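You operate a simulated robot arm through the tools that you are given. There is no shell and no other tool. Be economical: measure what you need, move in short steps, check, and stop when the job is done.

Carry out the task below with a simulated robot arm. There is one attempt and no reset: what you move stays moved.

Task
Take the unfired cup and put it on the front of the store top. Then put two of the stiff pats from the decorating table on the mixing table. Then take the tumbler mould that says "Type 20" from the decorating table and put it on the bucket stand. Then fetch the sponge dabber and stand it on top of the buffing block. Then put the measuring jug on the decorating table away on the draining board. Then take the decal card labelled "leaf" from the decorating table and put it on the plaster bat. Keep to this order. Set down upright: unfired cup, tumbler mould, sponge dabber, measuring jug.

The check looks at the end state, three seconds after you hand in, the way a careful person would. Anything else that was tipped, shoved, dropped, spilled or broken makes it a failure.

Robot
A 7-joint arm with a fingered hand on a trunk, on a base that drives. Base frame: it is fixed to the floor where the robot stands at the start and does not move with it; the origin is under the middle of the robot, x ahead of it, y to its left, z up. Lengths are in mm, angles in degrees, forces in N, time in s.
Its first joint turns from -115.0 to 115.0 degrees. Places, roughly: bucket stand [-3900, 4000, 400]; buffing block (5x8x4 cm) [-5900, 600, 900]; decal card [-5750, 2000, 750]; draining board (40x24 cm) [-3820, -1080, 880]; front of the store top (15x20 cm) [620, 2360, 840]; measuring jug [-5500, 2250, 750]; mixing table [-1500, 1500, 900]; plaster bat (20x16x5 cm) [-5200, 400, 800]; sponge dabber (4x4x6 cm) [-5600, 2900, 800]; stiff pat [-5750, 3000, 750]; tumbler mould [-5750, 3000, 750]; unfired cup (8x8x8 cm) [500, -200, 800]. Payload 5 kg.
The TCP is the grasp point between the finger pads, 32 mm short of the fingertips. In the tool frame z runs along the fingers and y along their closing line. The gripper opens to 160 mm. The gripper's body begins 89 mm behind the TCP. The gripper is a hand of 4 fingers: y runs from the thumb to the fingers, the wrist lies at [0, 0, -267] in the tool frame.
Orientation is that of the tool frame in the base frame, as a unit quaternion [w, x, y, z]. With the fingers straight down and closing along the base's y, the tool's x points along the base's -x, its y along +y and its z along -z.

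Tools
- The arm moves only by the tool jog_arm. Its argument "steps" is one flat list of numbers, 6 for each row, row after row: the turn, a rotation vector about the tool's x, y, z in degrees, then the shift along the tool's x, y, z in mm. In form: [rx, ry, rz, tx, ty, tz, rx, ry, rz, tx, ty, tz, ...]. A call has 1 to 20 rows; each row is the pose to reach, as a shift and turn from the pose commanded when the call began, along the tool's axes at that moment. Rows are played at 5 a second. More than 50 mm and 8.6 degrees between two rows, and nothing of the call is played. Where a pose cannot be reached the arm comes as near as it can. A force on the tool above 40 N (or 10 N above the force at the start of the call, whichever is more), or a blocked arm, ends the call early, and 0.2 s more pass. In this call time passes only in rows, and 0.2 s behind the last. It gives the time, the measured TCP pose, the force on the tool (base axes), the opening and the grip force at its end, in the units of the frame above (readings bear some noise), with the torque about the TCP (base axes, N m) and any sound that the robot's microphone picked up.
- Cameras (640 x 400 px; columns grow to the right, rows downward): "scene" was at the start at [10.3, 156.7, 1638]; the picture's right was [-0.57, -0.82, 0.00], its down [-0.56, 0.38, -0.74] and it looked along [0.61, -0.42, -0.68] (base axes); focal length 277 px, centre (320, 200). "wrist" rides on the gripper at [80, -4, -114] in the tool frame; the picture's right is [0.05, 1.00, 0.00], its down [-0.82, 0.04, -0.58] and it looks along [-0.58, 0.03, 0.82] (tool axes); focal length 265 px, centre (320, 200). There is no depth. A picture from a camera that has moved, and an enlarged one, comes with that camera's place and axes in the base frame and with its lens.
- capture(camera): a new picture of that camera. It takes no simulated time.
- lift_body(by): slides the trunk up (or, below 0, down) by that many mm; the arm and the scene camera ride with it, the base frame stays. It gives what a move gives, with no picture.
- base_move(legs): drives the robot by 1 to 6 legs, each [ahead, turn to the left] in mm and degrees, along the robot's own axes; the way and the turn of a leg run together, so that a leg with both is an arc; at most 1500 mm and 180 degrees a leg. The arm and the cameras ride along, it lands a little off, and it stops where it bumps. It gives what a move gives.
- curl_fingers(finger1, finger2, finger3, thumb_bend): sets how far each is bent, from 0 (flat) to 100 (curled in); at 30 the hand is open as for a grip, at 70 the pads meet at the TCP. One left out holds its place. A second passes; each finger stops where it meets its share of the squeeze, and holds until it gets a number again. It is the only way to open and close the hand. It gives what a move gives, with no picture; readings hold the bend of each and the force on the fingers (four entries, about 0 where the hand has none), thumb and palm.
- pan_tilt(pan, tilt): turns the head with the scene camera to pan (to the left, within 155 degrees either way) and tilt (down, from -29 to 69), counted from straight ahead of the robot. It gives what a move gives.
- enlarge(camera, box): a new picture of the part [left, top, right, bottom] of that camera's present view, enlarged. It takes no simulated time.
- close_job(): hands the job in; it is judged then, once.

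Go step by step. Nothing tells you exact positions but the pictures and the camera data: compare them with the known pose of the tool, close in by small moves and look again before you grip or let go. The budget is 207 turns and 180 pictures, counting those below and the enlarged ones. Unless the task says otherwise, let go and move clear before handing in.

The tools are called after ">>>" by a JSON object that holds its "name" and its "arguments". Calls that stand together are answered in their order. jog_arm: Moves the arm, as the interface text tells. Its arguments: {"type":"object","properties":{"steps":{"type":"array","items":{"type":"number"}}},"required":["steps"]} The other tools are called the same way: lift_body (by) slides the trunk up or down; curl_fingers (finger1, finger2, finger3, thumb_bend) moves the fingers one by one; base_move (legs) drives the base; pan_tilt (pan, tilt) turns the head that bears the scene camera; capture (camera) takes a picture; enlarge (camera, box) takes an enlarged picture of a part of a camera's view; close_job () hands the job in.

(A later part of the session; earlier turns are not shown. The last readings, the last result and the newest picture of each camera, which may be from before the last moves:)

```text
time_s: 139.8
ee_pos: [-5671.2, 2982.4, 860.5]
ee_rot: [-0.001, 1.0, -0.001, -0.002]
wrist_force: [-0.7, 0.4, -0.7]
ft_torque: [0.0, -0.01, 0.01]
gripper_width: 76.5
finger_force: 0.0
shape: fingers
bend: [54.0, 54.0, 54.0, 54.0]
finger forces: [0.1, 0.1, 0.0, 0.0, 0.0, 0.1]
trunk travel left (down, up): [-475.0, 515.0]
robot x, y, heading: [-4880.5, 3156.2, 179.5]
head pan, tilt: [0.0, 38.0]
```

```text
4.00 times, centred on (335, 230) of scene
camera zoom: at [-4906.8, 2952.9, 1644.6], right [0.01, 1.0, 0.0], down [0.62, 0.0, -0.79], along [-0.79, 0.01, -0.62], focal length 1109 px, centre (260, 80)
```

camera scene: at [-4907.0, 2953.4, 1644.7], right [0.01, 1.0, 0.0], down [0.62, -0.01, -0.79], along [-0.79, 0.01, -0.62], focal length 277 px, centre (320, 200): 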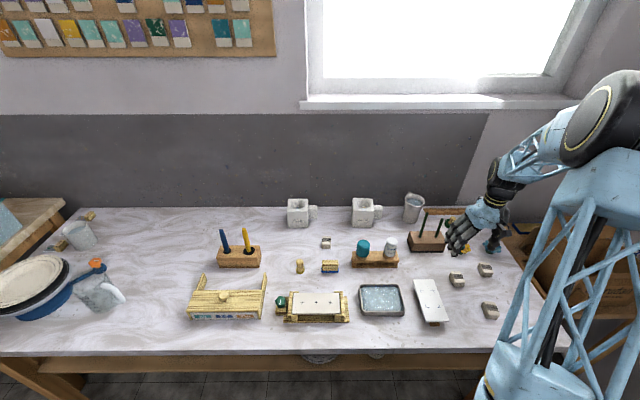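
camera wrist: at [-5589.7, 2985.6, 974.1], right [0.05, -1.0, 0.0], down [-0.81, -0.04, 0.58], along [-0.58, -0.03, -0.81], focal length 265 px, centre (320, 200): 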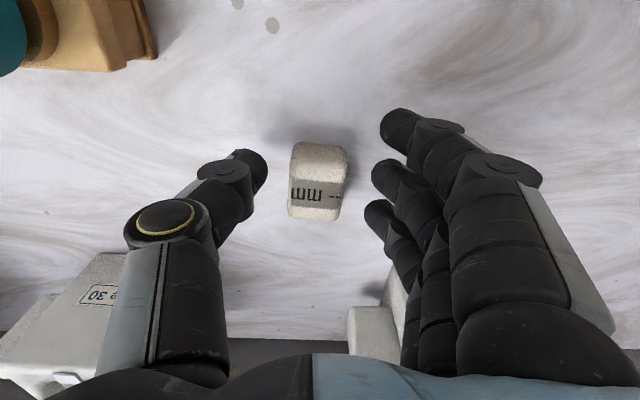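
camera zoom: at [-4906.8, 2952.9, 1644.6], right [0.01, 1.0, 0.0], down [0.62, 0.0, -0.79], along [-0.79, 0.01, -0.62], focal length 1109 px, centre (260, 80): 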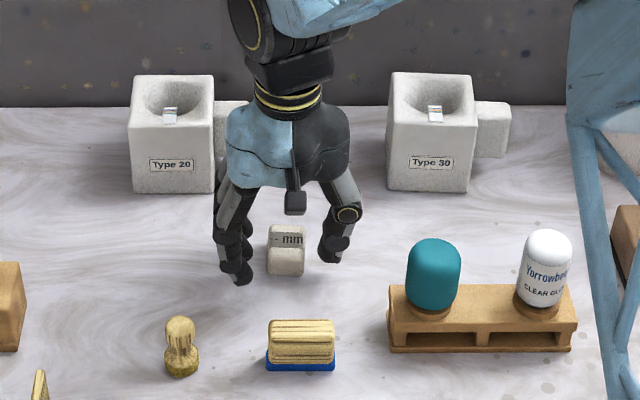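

Well aligned and clear of both moulds (Type 20 left, Type 30 right). Descending and squeezing D.

>>> {"name": "jog_arm", "arguments": {"steps": [0, 0, 0, -2, 0, 10, 0, 0, 0, -2, 0, 18]}}

>>> {"name": "curl_fingers", "arguments": {"finger1": 66, "finger2": 66, "finger3": 66, "thumb_bend": 63}}

>>> {"name": "curl_fingers", "arguments": {"finger1": 66, "finger2": 75, "finger3": 75, "thumb_bend": 72}}

>>> {"name": "enlarge", "arguments": {"camera": "wrist", "box": [240, 120, 400, 260]}}

```text
time_s: 140.4
ee_pos: [-5673.5, 2983.5, 841.8]
ee_rot: [-0.002, 1.0, -0.001, -0.001]
wrist_force: [0.4, 0.4, -0.5]
ft_torque: [0.01, 0.01, -0.02]
gripper_width: 76.6
finger_force: 0.1
shape: fingers
bend: [54.0, 54.0, 54.0, 54.0]
finger forces: [0.0, 0.0, 0.0, 0.1, 0.0, 0.1]
trunk travel left (down, up): [-475.0, 515.0]
robot x, y, heading: [-4879.4, 3156.4, 179.9]
head pan, tilt: [0.0, 38.0]
```

```text
time_s: 141.4
ee_pos: [-5673.2, 2984.6, 844.0]
ee_rot: [-0.001, 1.0, 0.0, -0.003]
wrist_force: [0.3, -0.2, -0.1]
ft_torque: [0.01, 0.0, -0.02]
gripper_width: 43.7
finger_force: 5.9
shape: fingers
bend: [66.0, 62.0, 63.0, 61.0]
finger forces: [0.0, 3.6, 2.6, 0.0, 5.9, 0.0]
trunk travel left (down, up): [-475.0, 515.0]
robot x, y, heading: [-4883.7, 3152.8, 179.5]
head pan, tilt: [0.0, 38.0]
```

```text
time_s: 142.4
ee_pos: [-5674.8, 2984.9, 842.8]
ee_rot: [-0.002, 1.0, -0.001, -0.002]
wrist_force: [0.3, 0.5, 0.2]
ft_torque: [0.01, 0.03, -0.01]
gripper_width: 40.8
finger_force: 20.0
shape: fingers
bend: [66.0, 63.0, 64.0, 66.0]
finger forces: [0.0, 9.7, 9.5, 0.0, 19.3, 0.0]
trunk travel left (down, up): [-475.0, 515.0]
robot x, y, heading: [-4881.8, 3154.5, 179.5]
head pan, tilt: [0.0, 38.0]
```

```text
2.86 times, centred on (320, 190) of wrist
camera zoom: at [-5593.4, 2987.1, 956.2], right [0.05, -1.0, 0.0], down [-0.81, -0.04, 0.58], along [-0.58, -0.03, -0.81], focal length 758 px, centre (320, 229)
```

zoom: 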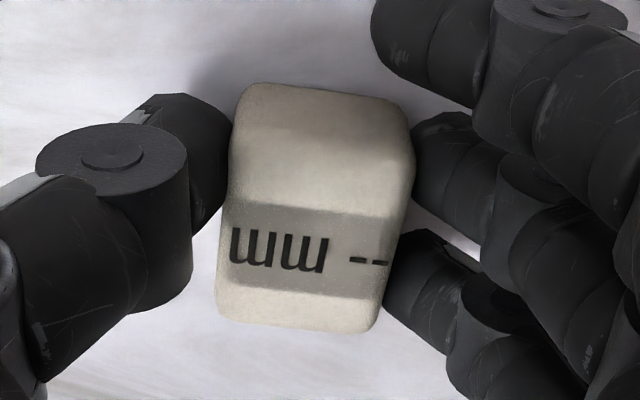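

D also feels identical with a blank readout. I'll try lifting D a little with the firm grip and look at the label once more.

>>> {"name": "jog_arm", "arguments": {"steps": [0, 0, 0, 3, 0, -15, 0, 0, 0, 5, 0, -30, 0, 0, 0, 5, 0, -30, 0, 0, 0, 5, 0, -30]}}

>>> {"name": "enlarge", "arguments": {"camera": "wrist", "box": [240, 120, 400, 260]}}

```text
time_s: 143.4
ee_pos: [-5668.6, 2983.7, 871.7]
ee_rot: [-0.002, 1.0, -0.001, -0.002]
wrist_force: [0.3, -0.4, -1.0]
ft_torque: [-0.03, -0.01, 0.03]
gripper_width: 40.9
finger_force: 19.0
shape: fingers
bend: [66.0, 63.0, 64.0, 66.0]
finger forces: [0.0, 9.7, 9.5, 0.0, 19.2, 0.0]
trunk travel left (down, up): [-475.0, 515.0]
robot x, y, heading: [-4879.7, 3155.6, 179.7]
head pan, tilt: [0.0, 38.0]
```

```text
2.86 times, centred on (320, 190) of wrist
camera zoom: at [-5587.6, 2986.8, 985.7], right [0.05, -1.0, 0.0], down [-0.81, -0.04, 0.58], along [-0.58, -0.03, -0.81], focal length 758 px, centre (320, 229)
```

zoom: 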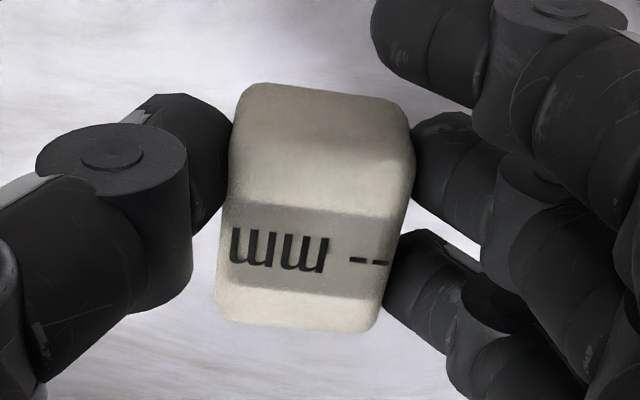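

Still blank. I'll set D down in place, then press it from above with closed fingertips.

>>> {"name": "jog_arm", "arguments": {"steps": [0, 0, 0, -2, 0, 15, 0, 0, 0, -4, 0, 26, 0, 0, 0, -5, 0, 29]}}

>>> {"name": "curl_fingers", "arguments": {"finger1": 54, "finger2": 54, "finger3": 54, "thumb_bend": 56}}

>>> {"name": "jog_arm", "arguments": {"steps": [0, 0, 0, 0, 0, -40, 0, 0, 0, 0, 0, -80]}}

>>> {"name": "curl_fingers", "arguments": {"finger1": 72, "finger2": 72, "finger3": 72, "thumb_bend": 72}}

>>> {"name": "capture", "arguments": {"camera": "wrist"}}

```text
time_s: 144.2
ee_pos: [-5672.8, 2984.4, 844.3]
ee_rot: [-0.002, 1.0, -0.001, -0.002]
wrist_force: [0.1, 0.3, -1.0]
ft_torque: [0.0, 0.02, 0.01]
gripper_width: 40.9
finger_force: 19.4
shape: fingers
bend: [66.0, 63.0, 64.0, 66.0]
finger forces: [0.0, 9.8, 9.5, 0.0, 19.2, 0.0]
trunk travel left (down, up): [-475.0, 515.0]
robot x, y, heading: [-4882.4, 3154.9, 179.8]
head pan, tilt: [0.0, 38.0]
```

```text
time_s: 145.2
ee_pos: [-5674.1, 2984.2, 843.9]
ee_rot: [-0.002, 1.0, 0.0, -0.003]
wrist_force: [0.0, 0.5, 0.6]
ft_torque: [0.03, 0.01, -0.02]
gripper_width: 71.0
finger_force: 0.0
shape: fingers
bend: [54.0, 54.0, 54.0, 56.0]
finger forces: [0.0, 0.1, 0.0, 0.0, 0.0, 0.0]
trunk travel left (down, up): [-475.0, 515.0]
robot x, y, heading: [-4880.7, 3150.8, 179.4]
head pan, tilt: [0.0, 38.0]
```

```text
time_s: 145.8
ee_pos: [-5671.1, 2978.4, 925.3]
ee_rot: [-0.002, 1.0, -0.001, -0.003]
wrist_force: [0.3, -1.1, 0.7]
ft_torque: [0.02, 0.0, 0.02]
gripper_width: 71.1
finger_force: 0.0
shape: fingers
bend: [54.0, 54.0, 54.0, 56.0]
finger forces: [0.0, 0.1, 0.0, 0.1, 0.0, 0.0]
trunk travel left (down, up): [-475.0, 515.0]
robot x, y, heading: [-4880.1, 3150.2, 179.5]
head pan, tilt: [0.0, 38.0]
```

```text
time_s: 146.8
ee_pos: [-5672.4, 2980.5, 924.5]
ee_rot: [-0.003, 1.0, -0.001, -0.003]
wrist_force: [-0.4, 0.3, -0.2]
ft_torque: [0.02, 0.01, 0.0]
gripper_width: 19.7
finger_force: 0.1
shape: fingers
bend: [72.0, 71.0, 72.0, 71.0]
finger forces: [0.0, 0.0, 0.0, 0.1, 0.0, 0.1]
trunk travel left (down, up): [-475.0, 515.0]
robot x, y, heading: [-4877.0, 3152.9, 179.4]
head pan, tilt: [0.0, 38.0]
```

```text
116 pictures are left
camera wrist: at [-5591.3, 2982.6, 1038.2], right [0.05, -1.0, 0.0], down [-0.81, -0.04, 0.58], along [-0.58, -0.03, -0.81], focal length 265 px, centre (320, 200)
```

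wrist: 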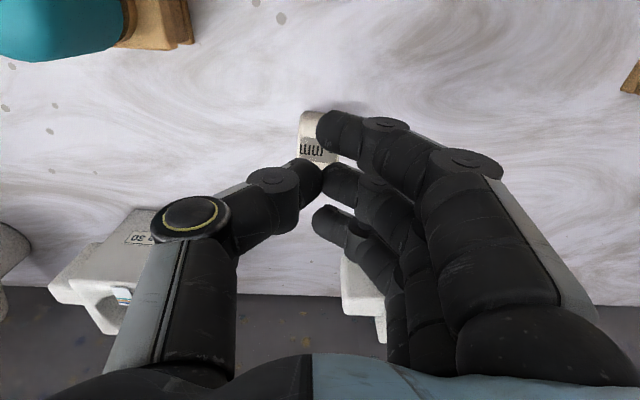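

>>> {"name": "jog_arm", "arguments": {"steps": [0, 0, 0, -3, 0, 25, 0, 0, 0, -3, 0, 45, 0, 0, 0, -3, 0, 50, 0, 0, 0, -3, 0, 53]}}

```text
time_s: 147.8
ee_pos: [-5675.6, 2983.2, 872.5]
ee_rot: [-0.002, 1.0, 0.0, -0.003]
wrist_force: [-0.5, 0.0, -0.1]
ft_torque: [-0.01, 0.01, 0.01]
gripper_width: 19.5
finger_force: 0.1
shape: fingers
bend: [72.0, 71.0, 72.0, 71.0]
finger forces: [0.1, 0.0, 0.0, 0.1, 0.1, 0.0]
trunk travel left (down, up): [-475.0, 515.0]
robot x, y, heading: [-4883.7, 3160.1, 179.7]
head pan, tilt: [0.0, 38.0]
```

>>> {"name": "jog_arm", "arguments": {"steps": [0, 0, 0, 0, 0, 2, 0, 0, 0, 0, 0, 4, 0, 0, 0, 0, 0, 6, 0, 0, 0, 0, 0, 8]}}

```text
time_s: 148.8
ee_pos: [-5677.5, 2984.4, 863.5]
ee_rot: [-0.002, 1.0, 0.0, -0.004]
wrist_force: [0.5, 0.4, -0.4]
ft_torque: [0.0, 0.01, 0.01]
gripper_width: 19.7
finger_force: 0.0
shape: fingers
bend: [72.0, 71.0, 72.0, 71.0]
finger forces: [0.1, 0.1, 0.0, 0.1, 0.0, 0.1]
trunk travel left (down, up): [-475.0, 515.0]
robot x, y, heading: [-4884.7, 3151.7, 179.6]
head pan, tilt: [0.0, 38.0]
```

>>> {"name": "jog_arm", "arguments": {"steps": [0, 0, 0, 0, 0, 2, 0, 0, 0, 0, 0, 4, 0, 0, 0, 0, 0, 6]}}

>>> {"name": "capture", "arguments": {"camera": "wrist"}}

```text
time_s: 149.6
ee_pos: [-5675.8, 2985.0, 860.8]
ee_rot: [-0.001, 1.0, -0.001, -0.005]
wrist_force: [3.0, 3.4, 29.9]
ft_torque: [0.33, -0.21, 0.0]
gripper_width: 19.2
finger_force: 17.0
shape: fingers
bend: [72.0, 72.0, 72.0, 72.0]
finger forces: [0.0, 8.9, 0.0, 0.0, 25.7, 0.0]
trunk travel left (down, up): [-475.0, 515.0]
robot x, y, heading: [-4879.4, 3159.4, 179.6]
head pan, tilt: [0.0, 38.0]
```

```text
115 pictures are left
camera wrist: at [-5595.8, 2987.8, 974.2], right [0.05, -1.0, 0.0], down [-0.81, -0.04, 0.58], along [-0.58, -0.03, -0.81], focal length 265 px, centre (320, 200)
```

wrist: 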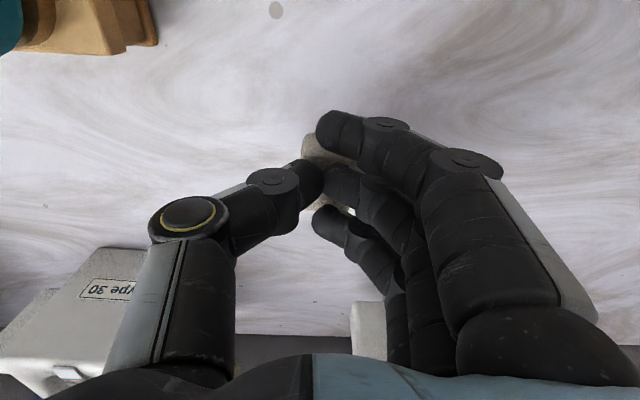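

I'm pressing at 30 N. I'll look at the label from the scene camera, then lift.

>>> {"name": "enlarge", "arguments": {"camera": "scene", "box": [300, 210, 360, 260]}}

>>> {"name": "jog_arm", "arguments": {"steps": [0, 0, 0, 0, 0, -5, 0, 0, 0, 0, 0, -40, 0, 0, 0, 0, 0, -80]}}

>>> {"name": "enlarge", "arguments": {"camera": "scene", "box": [300, 210, 360, 260]}}

```text
8.00 times, centred on (330, 235) of scene
camera zoom: at [-4904.2, 2953.7, 1645.2], right [0.01, 1.0, 0.0], down [0.61, -0.01, -0.79], along [-0.79, 0.01, -0.61], focal length 2218 px, centre (240, -80)
```

zoom: 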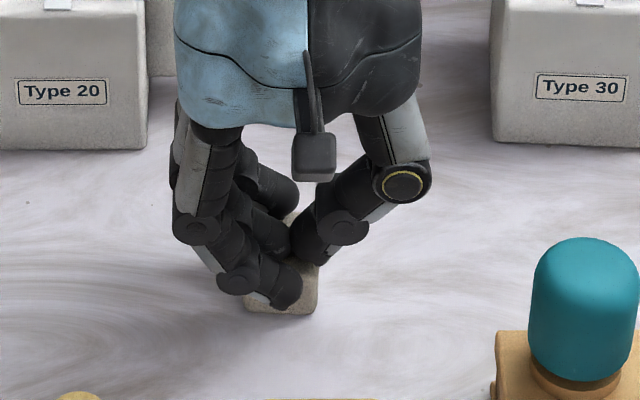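

```text
time_s: 150.4
ee_pos: [-5674.7, 2983.5, 937.0]
ee_rot: [-0.001, 1.0, -0.001, -0.002]
wrist_force: [-0.5, 0.7, -0.4]
ft_torque: [0.01, 0.03, 0.02]
gripper_width: 19.4
finger_force: 0.0
shape: fingers
bend: [72.0, 71.0, 72.0, 72.0]
finger forces: [0.0, 0.0, 0.0, 0.0, 0.1, 0.1]
trunk travel left (down, up): [-475.0, 515.0]
robot x, y, heading: [-4878.3, 3157.0, 179.5]
head pan, tilt: [0.0, 38.0]
```

```text
8.00 times, centred on (330, 235) of scene
camera zoom: at [-4906.2, 2953.0, 1644.5], right [0.01, 1.0, 0.0], down [0.62, 0.0, -0.79], along [-0.79, 0.01, -0.62], focal length 2218 px, centre (240, -80)
```

zoom: 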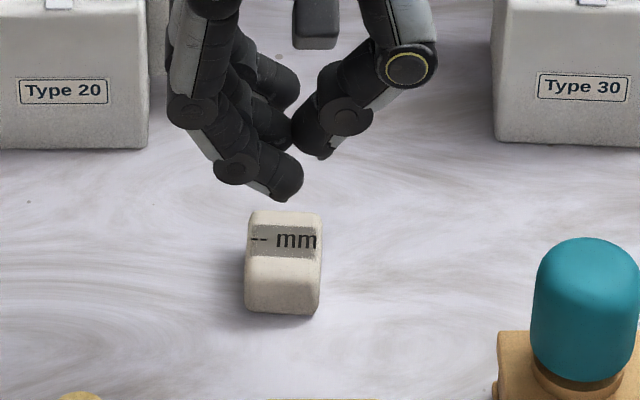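

Still blank — but the board on the green table has columns "Stiff / Medium / Soft" with the Stiff column's four places empty and darker pats in the other columns, so these four pale pats are the stiff ones. I'll take D first, and look at the room's south side to choose a route.

>>> {"name": "curl_fingers", "arguments": {"finger1": 54, "finger2": 54, "finger3": 54, "thumb_bend": 54}}

>>> {"name": "pan_tilt", "arguments": {"pan": 95, "tilt": 22}}

>>> {"name": "capture", "arguments": {"camera": "scene"}}

>>> {"name": "pan_tilt", "arguments": {"pan": 145, "tilt": 22}}

>>> {"name": "capture", "arguments": {"camera": "scene"}}

>>> {"name": "jog_arm", "arguments": {"steps": [0, 0, 0, 0, 0, 40, 0, 0, 0, 0, 0, 75, 0, 0, 0, 0, 0, 94]}}

>>> {"name": "capture", "arguments": {"camera": "wrist"}}

```text
time_s: 151.4
ee_pos: [-5675.9, 2983.7, 937.1]
ee_rot: [-0.002, 1.0, 0.0, -0.003]
wrist_force: [0.1, 0.1, -0.2]
ft_torque: [-0.01, 0.03, -0.03]
gripper_width: 74.9
finger_force: 0.1
shape: fingers
bend: [54.0, 54.0, 54.0, 54.0]
finger forces: [0.0, 0.1, 0.1, 0.1, 0.0, 0.0]
trunk travel left (down, up): [-475.0, 515.0]
robot x, y, heading: [-4880.2, 3156.0, 179.5]
head pan, tilt: [0.0, 38.0]
```

```text
time_s: 153.1
ee_pos: [-5677.4, 2984.5, 936.5]
ee_rot: [-0.002, 1.0, -0.001, -0.002]
wrist_force: [-0.7, -0.2, 0.3]
ft_torque: [0.0, -0.01, 0.01]
gripper_width: 74.6
finger_force: 0.1
shape: fingers
bend: [54.0, 54.0, 54.0, 54.0]
finger forces: [0.0, 0.1, 0.0, 0.0, 0.0, 0.0]
trunk travel left (down, up): [-475.0, 515.0]
robot x, y, heading: [-4879.3, 3152.8, 179.9]
head pan, tilt: [95.0, 22.0]
```

```text
112 pictures are left
camera scene: at [-4813.1, 2859.7, 1669.7], right [-1.0, -0.08, 0.0], down [-0.03, 0.37, -0.93], along [0.07, -0.92, -0.37], focal length 277 px, centre (320, 200)
```

scene: 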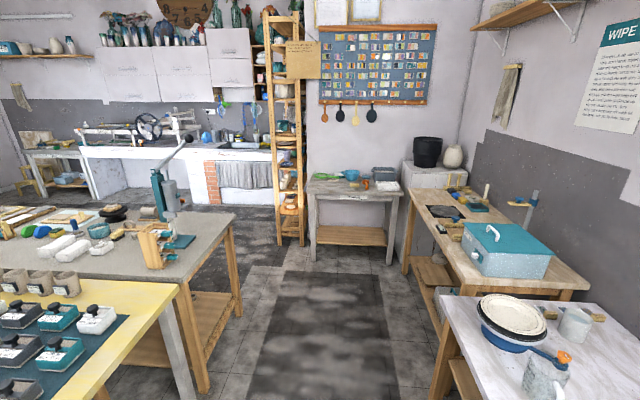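

```text
time_s: 154.3
ee_pos: [-5675.6, 2984.0, 936.6]
ee_rot: [-0.002, 1.0, 0.0, -0.003]
wrist_force: [-0.3, -0.1, -0.3]
ft_torque: [0.02, -0.01, 0.02]
gripper_width: 74.7
finger_force: 0.0
shape: fingers
bend: [54.0, 54.0, 54.0, 54.0]
finger forces: [0.0, 0.0, 0.1, 0.1, 0.0, 0.0]
trunk travel left (down, up): [-475.0, 515.0]
robot x, y, heading: [-4876.8, 3158.0, 179.6]
head pan, tilt: [145.0, 22.0]
```

```text
111 pictures are left
camera scene: at [-4744.9, 2898.3, 1669.8], right [-0.58, -0.81, 0.0], down [-0.3, 0.22, -0.93], along [0.76, -0.54, -0.37], focal length 277 px, centre (320, 200)
```

scene: 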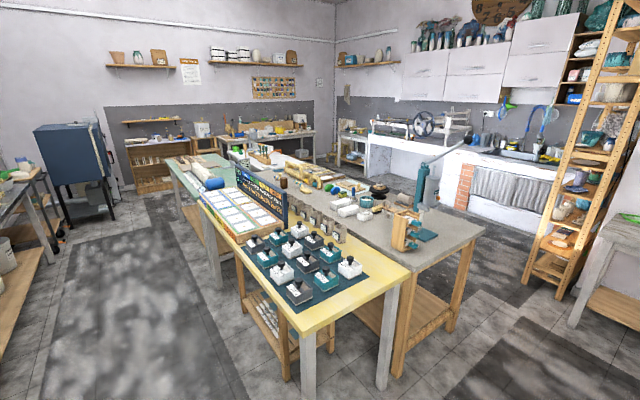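

```text
time_s: 155.1
ee_pos: [-5677.1, 2984.3, 842.1]
ee_rot: [-0.003, 1.0, -0.001, -0.003]
wrist_force: [0.1, 0.6, -0.1]
ft_torque: [0.01, -0.01, 0.01]
gripper_width: 75.0
finger_force: 0.0
shape: fingers
bend: [54.0, 54.0, 54.0, 54.0]
finger forces: [0.0, 0.0, 0.0, 0.1, 0.0, 0.0]
trunk travel left (down, up): [-475.0, 515.0]
robot x, y, heading: [-4883.6, 3152.7, 179.6]
head pan, tilt: [145.0, 22.0]
```

```text
110 pictures are left
camera wrist: at [-5596.6, 2986.7, 955.3], right [0.05, -1.0, 0.0], down [-0.81, -0.04, 0.58], along [-0.58, -0.03, -0.81], focal length 265 px, centre (320, 200)
```

wrist: 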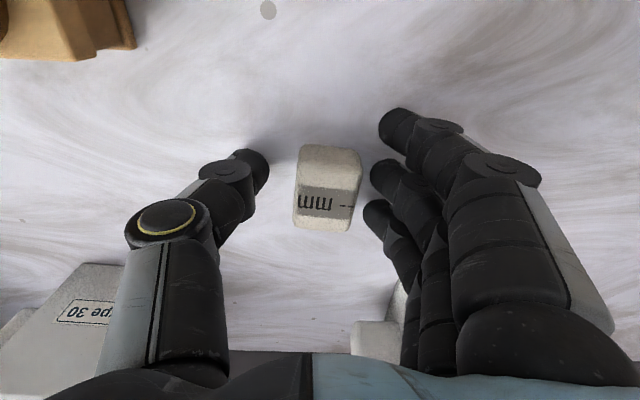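

All four pale pats are stiff. To save a long trip I'll carry D next to C, then grip both together; gripping D now and flying it over.

>>> {"name": "curl_fingers", "arguments": {"finger1": 66, "finger2": 75, "finger3": 75, "thumb_bend": 72}}

>>> {"name": "jog_arm", "arguments": {"steps": [0, 0, 0, 5, 0, -45, 0, 0, 0, 5, 0, -90, 0, 0, 0, 5, 0, -135, 0, 0, 0, 5, 0, -170, 0, 0, 0, 25, -43, -170, 0, 0, 0, 45, -86, -170, 0, 0, 0, 65, -129, -170, 0, 0, 0, 86, -172, -170, 0, 0, 0, 107, -215, -170, 0, 0, 0, 128, -258, -170, 0, 0, 0, 148, -300, -170, 0, 0, 0, 169, -343, -170, 0, 0, 0, 190, -386, -170, 0, 0, 0, 210, -428, -170, 0, 0, 0, 231, -471, -170, 0, 0, 0, 252, -514, -170, 0, 0, 0, 272, -557, -170, 0, 0, 0, 292, -599, -170]}}

>>> {"name": "capture", "arguments": {"camera": "wrist"}}

```text
time_s: 156.1
ee_pos: [-5677.8, 2984.3, 842.6]
ee_rot: [-0.002, 1.0, -0.001, -0.002]
wrist_force: [-0.1, 0.4, -0.5]
ft_torque: [0.01, 0.01, -0.01]
gripper_width: 40.2
finger_force: 18.8
shape: fingers
bend: [66.0, 62.0, 63.0, 66.0]
finger forces: [0.0, 9.6, 9.4, 0.0, 18.9, 0.0]
trunk travel left (down, up): [-475.0, 515.0]
robot x, y, heading: [-4880.2, 3155.2, 179.6]
head pan, tilt: [145.0, 22.0]
```

```text
time_s: 159.9
ee_pos: [-5383.3, 3585.2, 1012.5]
ee_rot: [-0.001, 1.0, -0.001, -0.003]
wrist_force: [0.6, 0.5, -0.3]
ft_torque: [-0.04, 0.0, -0.01]
gripper_width: 39.9
finger_force: 18.3
shape: fingers
bend: [66.0, 62.0, 63.0, 66.0]
finger forces: [0.0, 9.8, 8.7, 0.1, 18.4, 0.0]
trunk travel left (down, up): [-475.0, 515.0]
robot x, y, heading: [-4878.4, 3153.3, 179.7]
head pan, tilt: [145.0, 22.0]
```

```text
109 pictures are left
camera wrist: at [-5302.1, 3587.8, 1126.4], right [0.05, -1.0, 0.0], down [-0.81, -0.04, 0.58], along [-0.58, -0.03, -0.81], focal length 265 px, centre (320, 200)
```

wrist: 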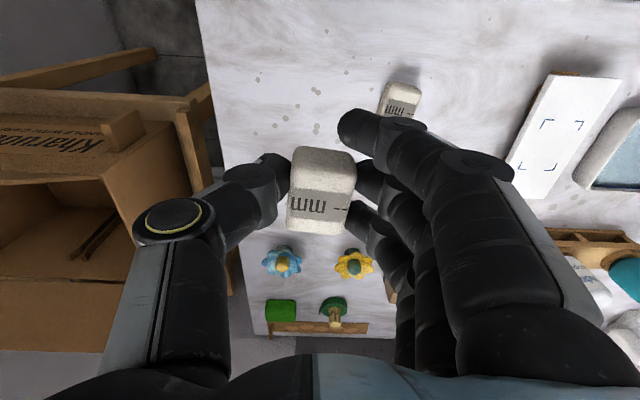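

D is held; C is at (-5373, 3498), ~87 mm to the side. Lowering D to the table.

>>> {"name": "jog_arm", "arguments": {"steps": [0, 0, 0, 6, 0, 45, 0, 0, 0, 10, 0, 90, 0, 0, 0, 10, 0, 130, 0, 0, 0, 10, 0, 155, 0, 0, 0, 10, 0, 165, 0, 0, 0, 10, 0, 169]}}

>>> {"name": "curl_fingers", "arguments": {"finger1": 54, "finger2": 54, "finger3": 54, "thumb_bend": 52}}

>>> {"name": "jog_arm", "arguments": {"steps": [0, 0, 0, 0, 0, -40, 0, 0, 0, 0, 0, -80]}}

>>> {"name": "curl_fingers", "arguments": {"finger1": 32, "finger2": 32, "finger3": 32, "thumb_bend": 32}}

>>> {"name": "jog_arm", "arguments": {"steps": [0, 0, 0, 0, 22, 0, 0, 0, 0, 0, 43, 0]}}

>>> {"name": "capture", "arguments": {"camera": "wrist"}}

```text
time_s: 161.3
ee_pos: [-5373.8, 3583.3, 843.4]
ee_rot: [-0.001, 1.0, -0.001, -0.003]
wrist_force: [-0.2, -0.3, -1.5]
ft_torque: [-0.03, -0.02, 0.0]
gripper_width: 39.4
finger_force: 18.0
shape: fingers
bend: [66.0, 62.0, 63.0, 66.0]
finger forces: [0.1, 9.6, 8.6, 0.0, 18.2, 0.0]
trunk travel left (down, up): [-475.0, 515.0]
robot x, y, heading: [-4877.6, 3155.9, 179.2]
head pan, tilt: [145.0, 22.0]
```

```text
time_s: 162.3
ee_pos: [-5374.3, 3583.6, 844.6]
ee_rot: [-0.002, 1.0, -0.001, -0.003]
wrist_force: [0.2, 0.1, -0.6]
ft_torque: [-0.01, -0.03, -0.03]
gripper_width: 78.6
finger_force: 0.0
shape: fingers
bend: [54.0, 54.0, 54.0, 52.0]
finger forces: [0.0, 0.0, 0.0, 0.0, 0.0, 0.0]
trunk travel left (down, up): [-475.0, 515.0]
robot x, y, heading: [-4883.6, 3156.4, 179.6]
head pan, tilt: [145.0, 22.0]
```

```text
time_s: 162.9
ee_pos: [-5373.2, 3580.6, 924.2]
ee_rot: [-0.001, 1.0, -0.001, -0.003]
wrist_force: [0.2, 0.4, -0.6]
ft_torque: [-0.01, 0.04, 0.02]
gripper_width: 78.9
finger_force: 0.1
shape: fingers
bend: [54.0, 54.0, 54.0, 52.0]
finger forces: [0.0, 0.0, 0.0, 0.0, 0.1, 0.0]
trunk travel left (down, up): [-475.0, 515.0]
robot x, y, heading: [-4880.1, 3158.7, 179.6]
head pan, tilt: [145.0, 22.0]
```

```text
time_s: 163.9
ee_pos: [-5373.7, 3580.2, 922.6]
ee_rot: [-0.001, 1.0, -0.001, -0.002]
wrist_force: [0.5, -0.2, 0.0]
ft_torque: [-0.01, 0.0, 0.03]
gripper_width: 161.9
finger_force: 0.1
shape: fingers
bend: [32.0, 32.0, 32.0, 32.0]
finger forces: [0.0, 0.0, 0.0, 0.0, 0.0, 0.0]
trunk travel left (down, up): [-475.0, 515.0]
robot x, y, heading: [-4879.9, 3156.8, 179.6]
head pan, tilt: [145.0, 22.0]
```

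```text
time_s: 164.5
ee_pos: [-5372.7, 3537.0, 923.7]
ee_rot: [-0.002, 1.0, -0.001, -0.002]
wrist_force: [0.3, 0.5, -0.1]
ft_torque: [0.01, 0.02, 0.05]
gripper_width: 162.4
finger_force: 0.1
shape: fingers
bend: [32.0, 32.0, 32.0, 32.0]
finger forces: [0.0, 0.1, 0.1, 0.0, 0.0, 0.0]
trunk travel left (down, up): [-475.0, 515.0]
robot x, y, heading: [-4882.1, 3158.5, 179.6]
head pan, tilt: [145.0, 22.0]
```

```text
108 pictures are left
camera wrist: at [-5293.1, 3540.2, 1037.4], right [0.05, -1.0, 0.0], down [-0.81, -0.04, 0.58], along [-0.58, -0.03, -0.81], focal length 265 px, centre (320, 200)
```

wrist: 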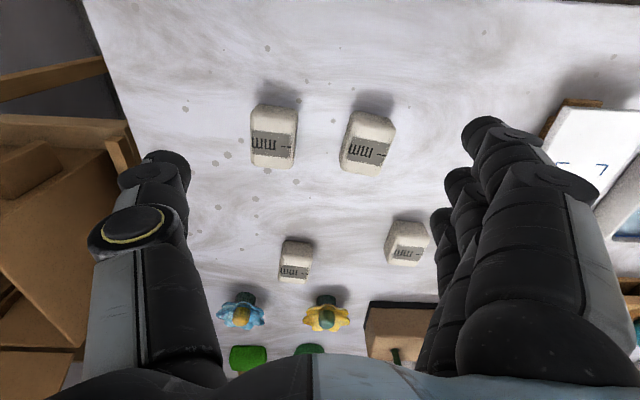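

Both pats sit side by side. I'll descend around both and close to bring them together.

>>> {"name": "jog_arm", "arguments": {"steps": [0, 0, 0, -6, 0, 40, 0, 0, 0, -6, 0, 70, 0, 0, 0, -6, 0, 80]}}

>>> {"name": "curl_fingers", "arguments": {"finger1": 42, "finger2": 42, "finger3": 42, "thumb_bend": 42}}

>>> {"name": "curl_fingers", "arguments": {"finger1": 48, "finger2": 48, "finger3": 48, "thumb_bend": 48}}

>>> {"name": "capture", "arguments": {"camera": "wrist"}}

```text
time_s: 165.3
ee_pos: [-5380.8, 3540.9, 843.4]
ee_rot: [-0.002, 1.0, -0.001, -0.001]
wrist_force: [0.2, 0.9, -0.3]
ft_torque: [0.03, 0.01, -0.03]
gripper_width: 162.6
finger_force: 0.1
shape: fingers
bend: [32.0, 32.0, 32.0, 32.0]
finger forces: [0.2, 0.0, 0.0, 0.0, 0.0, 0.1]
trunk travel left (down, up): [-475.0, 515.0]
robot x, y, heading: [-4880.4, 3156.3, 179.6]
head pan, tilt: [145.0, 22.0]
```

```text
time_s: 166.3
ee_pos: [-5380.7, 3541.8, 843.5]
ee_rot: [-0.002, 1.0, 0.0, -0.003]
wrist_force: [-0.2, 0.8, 0.3]
ft_torque: [0.0, -0.02, 0.0]
gripper_width: 124.4
finger_force: 0.1
shape: fingers
bend: [42.0, 42.0, 42.0, 42.0]
finger forces: [0.0, 0.1, 0.1, 0.0, 0.0, 0.0]
trunk travel left (down, up): [-475.0, 515.0]
robot x, y, heading: [-4884.9, 3156.3, 179.6]
head pan, tilt: [145.0, 22.0]
```

```text
time_s: 167.3
ee_pos: [-5379.7, 3541.4, 843.4]
ee_rot: [-0.002, 1.0, -0.001, -0.002]
wrist_force: [-0.2, 0.7, -0.3]
ft_torque: [0.0, -0.03, 0.01]
gripper_width: 100.0
finger_force: 0.0
shape: fingers
bend: [48.0, 48.0, 48.0, 48.0]
finger forces: [0.1, 0.0, 0.1, 0.1, 0.0, 0.0]
trunk travel left (down, up): [-475.0, 515.0]
robot x, y, heading: [-4874.9, 3154.2, 179.6]
head pan, tilt: [145.0, 22.0]
```

```text
107 pictures are left
camera wrist: at [-5299.7, 3543.4, 957.3], right [0.05, -1.0, 0.0], down [-0.81, -0.04, 0.58], along [-0.58, -0.03, -0.81], focal length 265 px, centre (320, 200)
```

wrist: 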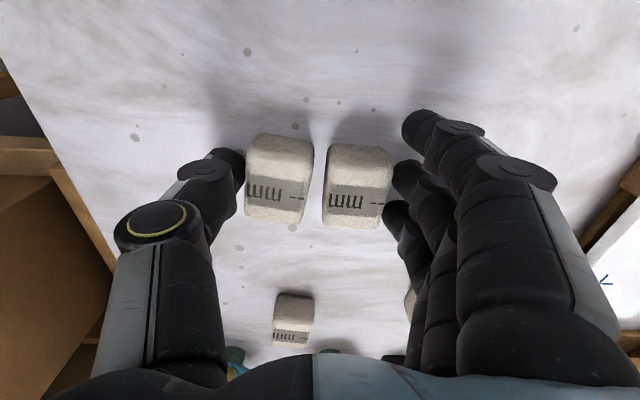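

>>> {"name": "curl_fingers", "arguments": {"finger1": 53, "finger2": 53, "finger3": 53, "thumb_bend": 52}}

>>> {"name": "curl_fingers", "arguments": {"finger1": 55, "finger2": 62, "finger3": 62, "thumb_bend": 60}}

>>> {"name": "capture", "arguments": {"camera": "wrist"}}

```text
time_s: 168.3
ee_pos: [-5379.6, 3541.6, 844.4]
ee_rot: [-0.002, 1.0, -0.001, -0.002]
wrist_force: [0.4, -0.4, -0.3]
ft_torque: [0.0, 0.0, 0.0]
gripper_width: 84.1
finger_force: 1.7
shape: fingers
bend: [53.0, 51.0, 52.0, 51.0]
finger forces: [0.0, 1.3, 0.4, 0.0, 1.4, 0.0]
trunk travel left (down, up): [-475.0, 515.0]
robot x, y, heading: [-4879.8, 3156.4, 179.5]
head pan, tilt: [145.0, 22.0]
```

```text
time_s: 169.3
ee_pos: [-5380.8, 3540.7, 844.1]
ee_rot: [-0.001, 1.0, -0.001, -0.002]
wrist_force: [-0.1, -0.8, -1.2]
ft_torque: [0.03, -0.03, 0.0]
gripper_width: 79.0
finger_force: 14.9
shape: fingers
bend: [55.0, 52.0, 54.0, 55.0]
finger forces: [0.0, 7.4, 7.5, 0.0, 14.8, 0.0]
trunk travel left (down, up): [-475.0, 515.0]
robot x, y, heading: [-4881.7, 3157.2, 179.9]
head pan, tilt: [145.0, 22.0]
```

```text
106 pictures are left
camera wrist: at [-5299.7, 3543.4, 957.2], right [0.05, -1.0, 0.0], down [-0.81, -0.04, 0.58], along [-0.58, -0.03, -0.81], focal length 265 px, centre (320, 200)
```

wrist: 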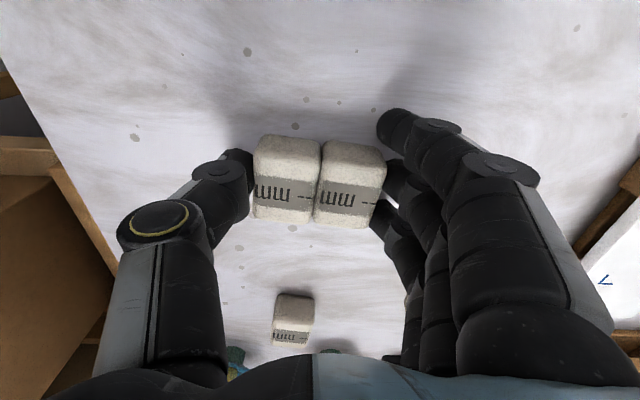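

The pats are pressed together neatly. I'll firm up the grip and lift slightly to test.

>>> {"name": "curl_fingers", "arguments": {"finger1": 57, "finger2": 72, "finger3": 72, "thumb_bend": 68}}

>>> {"name": "jog_arm", "arguments": {"steps": [0, 0, 0, 0, 0, -5, 0, 0, 0, 0, 0, -12, 0, 0, 0, 0, 0, -20]}}

>>> {"name": "capture", "arguments": {"camera": "wrist"}}

```text
time_s: 170.3
ee_pos: [-5380.7, 3540.5, 844.8]
ee_rot: [-0.002, 1.0, -0.001, -0.002]
wrist_force: [0.1, 0.9, 1.7]
ft_torque: [-0.06, 0.04, -0.04]
gripper_width: 70.3
finger_force: 21.0
shape: fingers
bend: [56.0, 49.0, 51.0, 61.0]
finger forces: [0.0, 10.3, 10.3, 0.1, 21.5, 0.0]
trunk travel left (down, up): [-475.0, 515.0]
robot x, y, heading: [-4878.2, 3154.4, 179.6]
head pan, tilt: [145.0, 22.0]
```

```text
time_s: 171.1
ee_pos: [-5380.2, 3540.1, 863.7]
ee_rot: [-0.002, 1.0, -0.001, -0.001]
wrist_force: [-0.4, -0.9, -3.5]
ft_torque: [0.03, 0.02, -0.03]
gripper_width: 70.1
finger_force: 20.7
shape: fingers
bend: [56.0, 49.0, 51.0, 61.0]
finger forces: [0.0, 10.5, 10.5, 0.0, 21.0, 0.1]
trunk travel left (down, up): [-475.0, 515.0]
robot x, y, heading: [-4879.9, 3155.1, 179.3]
head pan, tilt: [145.0, 22.0]
```

```text
105 pictures are left
camera wrist: at [-5299.9, 3543.5, 977.6], right [0.05, -1.0, 0.0], down [-0.81, -0.04, 0.58], along [-0.58, -0.03, -0.81], focal length 265 px, centre (320, 200)
```

wrist: 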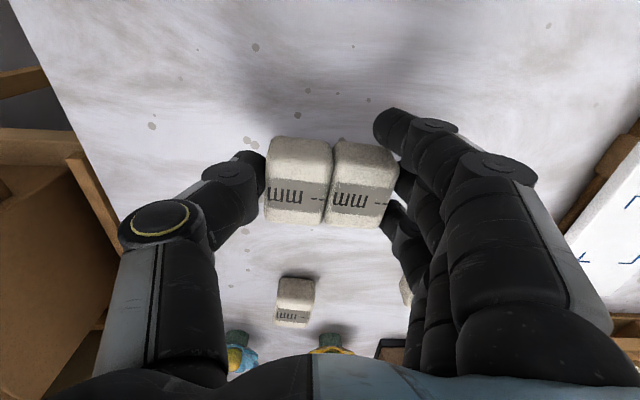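

Both pats are lifted firmly. I'll raise them and bring the hand to the middle for driving.

>>> {"name": "jog_arm", "arguments": {"steps": [0, 0, 0, 0, 0, -40, 0, 0, 0, 0, 0, -80, 0, 0, 0, 0, 0, -120, 0, 0, 0, 0, 0, -160, 0, 0, 0, 0, 10, -200, 0, 0, 0, 0, 40, -230, 0, 0, 0, 0, 75, -250, 0, 0, 0, 0, 115, -260, 0, 0, 0, 0, 155, -260, 0, 0, 0, 0, 195, -260, 0, 0, 0, 0, 235, -260, 0, 0, 0, 0, 275, -260, 0, 0, 0, 0, 315, -260, 0, 0, 0, 0, 355, -260, 0, 0, 0, 0, 395, -260, 0, 0, 0, 0, 425, -260]}}

>>> {"name": "base_move", "arguments": {"legs": [[-400, 0], [-1500, 1.5]]}}

>>> {"name": "capture", "arguments": {"camera": "wrist"}}

```text
time_s: 174.5
ee_pos: [-5381.4, 3113.4, 1122.1]
ee_rot: [-0.001, 1.0, -0.002, -0.002]
wrist_force: [0.1, -0.4, -2.4]
ft_torque: [0.06, -0.01, 0.01]
gripper_width: 70.1
finger_force: 21.0
shape: fingers
bend: [56.0, 49.0, 51.0, 61.0]
finger forces: [0.0, 10.5, 10.3, 0.1, 20.7, 0.0]
trunk travel left (down, up): [-475.0, 515.0]
robot x, y, heading: [-4878.5, 3159.5, 179.8]
head pan, tilt: [145.0, 22.0]
```

```text
time_s: 184.0
ee_pos: [-3482.4, 3098.3, 1123.1]
ee_rot: [-0.002, 1.0, 0.021, -0.003]
wrist_force: [0.1, -0.3, -2.3]
ft_torque: [0.02, -0.01, -0.01]
gripper_width: 69.9
finger_force: 20.5
shape: fingers
bend: [56.0, 49.0, 51.0, 61.0]
finger forces: [0.0, 10.4, 10.4, 0.0, 20.7, 0.0]
trunk travel left (down, up): [-475.0, 515.0]
robot x, y, heading: [-2984.6, 3161.1, -177.8]
head pan, tilt: [145.0, 22.0]
```

```text
104 pictures are left
camera wrist: at [-3401.7, 3104.0, 1235.9], right [0.09, -1.0, 0.0], down [-0.81, -0.08, 0.58], along [-0.58, -0.05, -0.81], focal length 265 px, centre (320, 200)
```

wrist: 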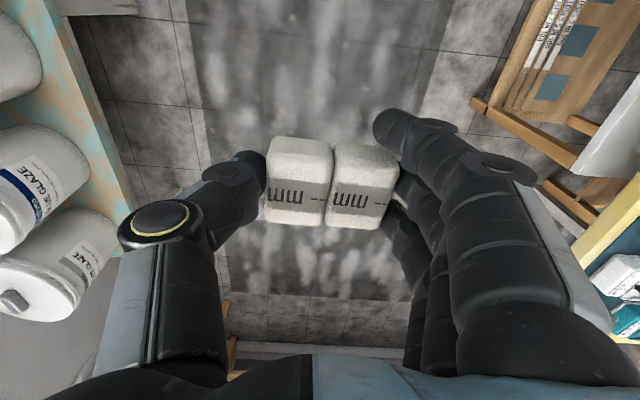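

Pats are secure. I'll adjust the heading and continue reversing to the aisle's east end.

>>> {"name": "base_move", "arguments": {"legs": [[0, -6.5], [-1150, 0], [-1150, 0]]}}

>>> {"name": "pan_tilt", "arguments": {"pan": 110, "tilt": 45}}

>>> {"name": "capture", "arguments": {"camera": "scene"}}

```text
time_s: 196.0
ee_pos: [-1177.8, 2957.4, 1123.7]
ee_rot: [-0.002, 0.999, -0.04, -0.002]
wrist_force: [-0.4, 0.0, -2.3]
ft_torque: [0.02, -0.03, 0.0]
gripper_width: 69.8
finger_force: 20.7
shape: fingers
bend: [56.0, 49.0, 51.0, 61.0]
finger forces: [0.0, 10.4, 10.3, 0.1, 20.6, 0.0]
trunk travel left (down, up): [-475.0, 515.0]
robot x, y, heading: [-677.0, 2960.2, 175.2]
head pan, tilt: [145.0, 22.0]
```

```text
time_s: 197.0
ee_pos: [-1177.2, 2956.0, 1122.8]
ee_rot: [-0.002, 0.999, -0.04, -0.001]
wrist_force: [0.7, 0.5, -1.4]
ft_torque: [0.01, -0.05, -0.01]
gripper_width: 69.9
finger_force: 20.8
shape: fingers
bend: [56.0, 49.0, 51.0, 61.0]
finger forces: [0.0, 10.4, 10.5, 0.1, 20.7, 0.0]
trunk travel left (down, up): [-475.0, 515.0]
robot x, y, heading: [-675.7, 2956.4, 174.9]
head pan, tilt: [110.0, 45.0]
```

```text
103 pictures are left
camera scene: at [-610.7, 2673.1, 1634.4], right [-0.97, -0.26, 0.0], down [-0.18, 0.68, -0.71], along [0.18, -0.68, -0.71], focal length 277 px, centre (320, 200)
```

scene: 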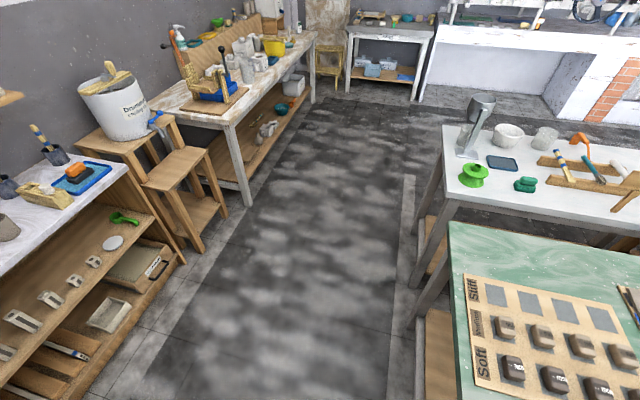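

The board confirms "Stiff" has four empty places. The mixing table's east edge is at x≈-900 (y 1290–1840), with free space near (-1085, 1765); I'll drive round to face it.

>>> {"name": "base_move", "arguments": {"legs": [[0, 115], [600, 0], [0, -10], [590, 0], [0, -100]]}}

>>> {"name": "pan_tilt", "arguments": {"pan": 0, "tilt": 45}}

>>> {"name": "capture", "arguments": {"camera": "scene"}}

>>> {"name": "capture", "arguments": {"camera": "wrist"}}

```text
time_s: 212.9
ee_pos: [-871.7, 1750.6, 1123.0]
ee_rot: [-0.001, 1.0, 0.015, -0.002]
wrist_force: [0.3, 0.4, -2.5]
ft_torque: [0.01, 0.0, -0.03]
gripper_width: 69.7
finger_force: 20.3
shape: fingers
bend: [56.0, 49.0, 51.0, 62.0]
finger forces: [0.0, 10.4, 10.0, 0.0, 20.3, 0.1]
trunk travel left (down, up): [-475.0, 515.0]
robot x, y, heading: [-370.0, 1807.2, -178.5]
head pan, tilt: [110.0, 45.0]
```

```text
time_s: 214.8
ee_pos: [-871.6, 1750.1, 1123.2]
ee_rot: [-0.001, 1.0, 0.015, -0.001]
wrist_force: [-0.2, -0.1, -1.5]
ft_torque: [0.03, -0.02, -0.01]
gripper_width: 70.0
finger_force: 20.5
shape: fingers
bend: [56.0, 49.0, 51.0, 62.0]
finger forces: [0.0, 10.4, 10.1, 0.0, 20.3, 0.0]
trunk travel left (down, up): [-475.0, 515.0]
robot x, y, heading: [-373.7, 1812.5, -178.6]
head pan, tilt: [0.0, 45.0]
```

```text
102 pictures are left
camera scene: at [-387.2, 1605.5, 1634.3], right [-0.03, 1.0, 0.0], down [0.71, 0.02, -0.71], along [-0.71, -0.02, -0.71], focal length 277 px, centre (320, 200)
```

scene: 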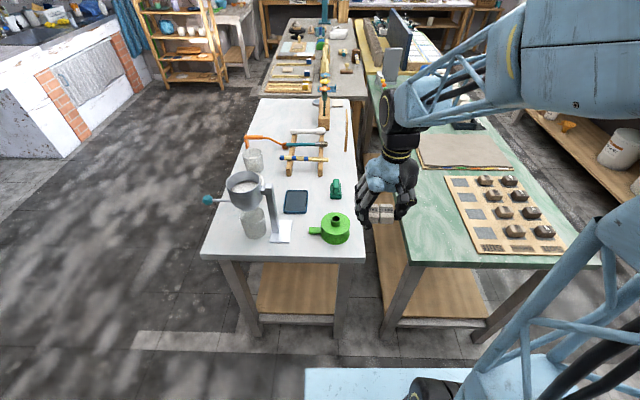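

```text
101 pictures are left
camera wrist: at [-791.5, 1756.3, 1235.8], right [0.08, -1.0, 0.0], down [-0.81, -0.07, 0.58], along [-0.58, -0.05, -0.81], focal length 265 px, centre (320, 200)
```

wrist: 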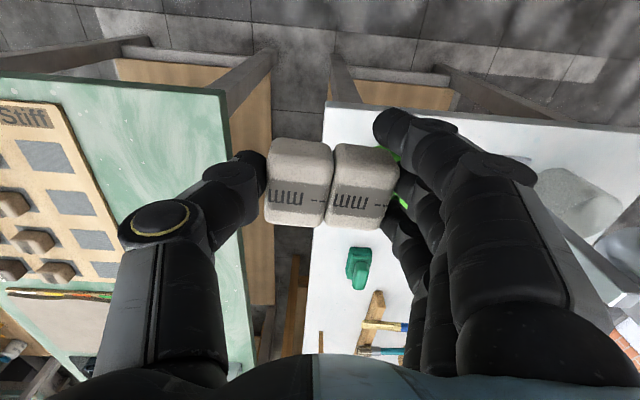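

The white table spans about y 1233–1730. A free pocket lies at about (-1090, 1630), between the green spool and the green clamp; I'll move over it and check with the wrist camera.

>>> {"name": "jog_arm", "arguments": {"steps": [0, 0, 0, -37, 19, 0, 0, 0, 0, -74, 38, 0, 0, 0, 0, -111, 57, 0, 0, 0, 0, -148, 76, 0, 0, 0, 0, -185, 95, 0, 0, 0, 0, -221, 113, 0, 0, 0, 0, -221, 113, 30, 0, 0, 0, -221, 113, 60]}}

>>> {"name": "capture", "arguments": {"camera": "wrist"}}

>>> {"name": "enlarge", "arguments": {"camera": "scene", "box": [210, 130, 410, 270]}}

```text
time_s: 216.6
ee_pos: [-1089.8, 1632.4, 1062.3]
ee_rot: [-0.002, 1.0, 0.016, -0.003]
wrist_force: [0.2, 0.1, -2.2]
ft_torque: [0.01, -0.02, 0.01]
gripper_width: 70.0
finger_force: 20.6
shape: fingers
bend: [56.0, 49.0, 51.0, 62.0]
finger forces: [0.0, 10.5, 10.1, 0.1, 20.5, 0.0]
trunk travel left (down, up): [-475.0, 515.0]
robot x, y, heading: [-372.6, 1806.1, -178.3]
head pan, tilt: [0.0, 45.0]
```

```text
100 pictures are left
camera wrist: at [-1009.9, 1637.4, 1175.6], right [0.08, -1.0, 0.0], down [-0.81, -0.07, 0.58], along [-0.58, -0.05, -0.81], focal length 265 px, centre (320, 200)
```

wrist: 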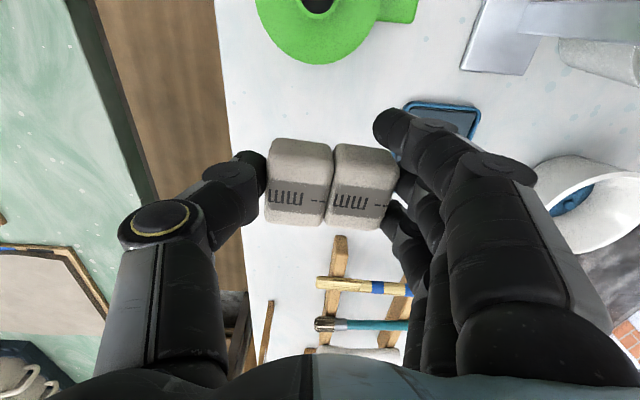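

```text
2.86 times, centred on (310, 200) of scene
camera zoom: at [-387.4, 1605.5, 1634.3], right [-0.03, 1.0, 0.0], down [0.71, 0.02, -0.71], along [-0.71, -0.02, -0.71], focal length 792 px, centre (349, 200)
```

zoom: 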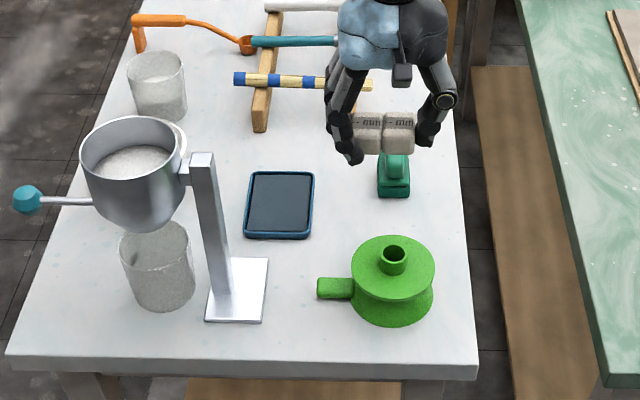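

The table is lower than I assumed (~820), so the pocket centre is about x=-1128. I'll shift and descend partway.

>>> {"name": "jog_arm", "arguments": {"steps": [0, 0, 0, -20, 0, 10, 0, 0, 0, -38, 0, 30, 0, 0, 0, -38, 0, 65, 0, 0, 0, -38, 0, 100, 0, 0, 0, -38, 0, 130]}}

>>> {"name": "capture", "arguments": {"camera": "wrist"}}

>>> {"name": "enlarge", "arguments": {"camera": "scene", "box": [260, 130, 400, 250]}}

```text
time_s: 217.8
ee_pos: [-1130.2, 1630.0, 932.5]
ee_rot: [-0.001, 1.0, 0.016, -0.003]
wrist_force: [0.7, -0.1, -2.0]
ft_torque: [0.01, -0.02, 0.03]
gripper_width: 69.4
finger_force: 20.5
shape: fingers
bend: [56.0, 49.0, 51.0, 62.0]
finger forces: [0.0, 10.5, 10.1, 0.0, 20.5, 0.1]
trunk travel left (down, up): [-475.0, 515.0]
robot x, y, heading: [-372.0, 1808.1, -178.6]
head pan, tilt: [0.0, 45.0]
```

```text
98 pictures are left
camera wrist: at [-1048.6, 1634.7, 1046.4], right [0.08, -1.0, 0.0], down [-0.81, -0.07, 0.58], along [-0.58, -0.05, -0.81], focal length 265 px, centre (320, 200)
```

wrist: 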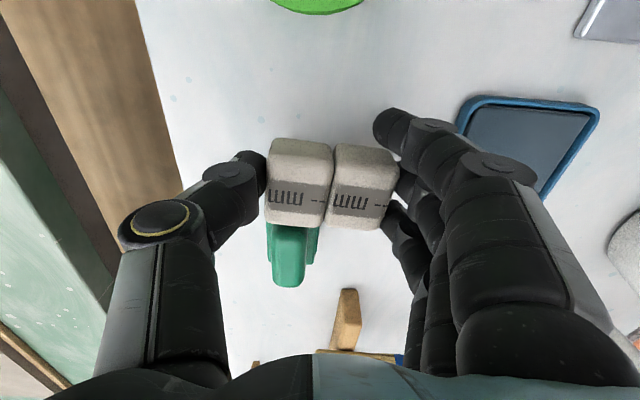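

```text
3.33 times, centred on (330, 190) of scene
camera zoom: at [-387.7, 1605.4, 1634.3], right [-0.03, 1.0, 0.0], down [0.71, 0.02, -0.71], along [-0.71, -0.02, -0.71], focal length 924 px, centre (287, 233)
```

zoom: 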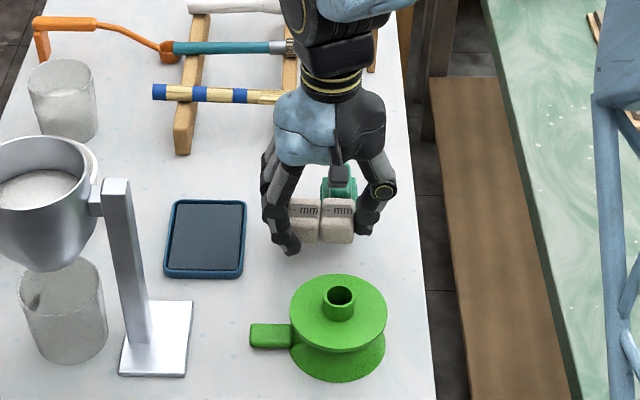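

Clear pocket: spool ends at x≈-1050, clamp starts ≈-1230. Descending in steps to contact.

>>> {"name": "jog_arm", "arguments": {"steps": [0, 0, 0, 0, 0, 20, 0, 0, 0, 0, 0, 40, 0, 0, 0, 0, 0, 50, 0, 0, 0, 0, 0, 56, 0, 0, 0, 0, 0, 60]}}

>>> {"name": "jog_arm", "arguments": {"steps": [0, 0, 0, 0, 0, 2, 0, 0, 0, 0, 0, 4, 0, 0, 0, 0, 0, 6, 0, 0, 0, 0, 0, 8, 0, 0, 0, 0, 0, 10]}}

>>> {"name": "enlarge", "arguments": {"camera": "scene", "box": [260, 130, 400, 250]}}

```text
time_s: 218.5
ee_pos: [-1129.6, 1630.3, 900.5]
ee_rot: [-0.001, 1.0, 0.015, -0.006]
wrist_force: [5.2, 2.8, 19.6]
ft_torque: [-0.37, -0.08, 0.1]
gripper_width: 69.1
finger_force: 22.9
shape: fingers
bend: [56.0, 50.0, 52.0, 62.0]
finger forces: [2.3, 10.1, 10.3, 0.1, 23.6, 0.0]
trunk travel left (down, up): [-475.0, 515.0]
robot x, y, heading: [-374.4, 1807.0, -178.5]
head pan, tilt: [0.0, 45.0]
stopped in row 3: the force on the tool passed its limit (the readings are from after the stop); the commanded pose is now the measured one
```

```text
time_s: 219.0
ee_pos: [-1131.2, 1627.9, 900.8]
ee_rot: [0.001, 1.0, 0.015, -0.009]
wrist_force: [5.1, 2.0, 21.6]
ft_torque: [-0.47, -0.17, 0.04]
gripper_width: 68.8
finger_force: 25.3
shape: fingers
bend: [57.0, 50.0, 52.0, 62.0]
finger forces: [5.8, 10.6, 10.6, 0.0, 23.6, 0.0]
trunk travel left (down, up): [-475.0, 515.0]
robot x, y, heading: [-371.2, 1807.4, -178.5]
head pan, tilt: [0.0, 45.0]
stopped in row 2: the force on the tool passed its limit (the readings are from after the stop); the commanded pose is now the measured one
```

```text
3.33 times, centred on (330, 190) of scene
camera zoom: at [-385.0, 1606.1, 1634.4], right [-0.03, 1.0, 0.0], down [0.71, 0.02, -0.71], along [-0.71, -0.02, -0.71], focal length 924 px, centre (287, 233)
```

zoom: 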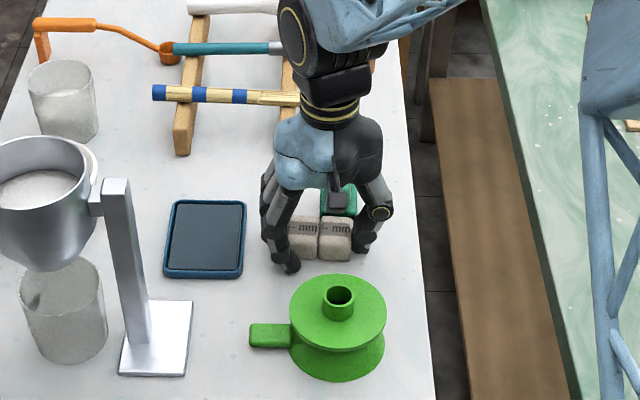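

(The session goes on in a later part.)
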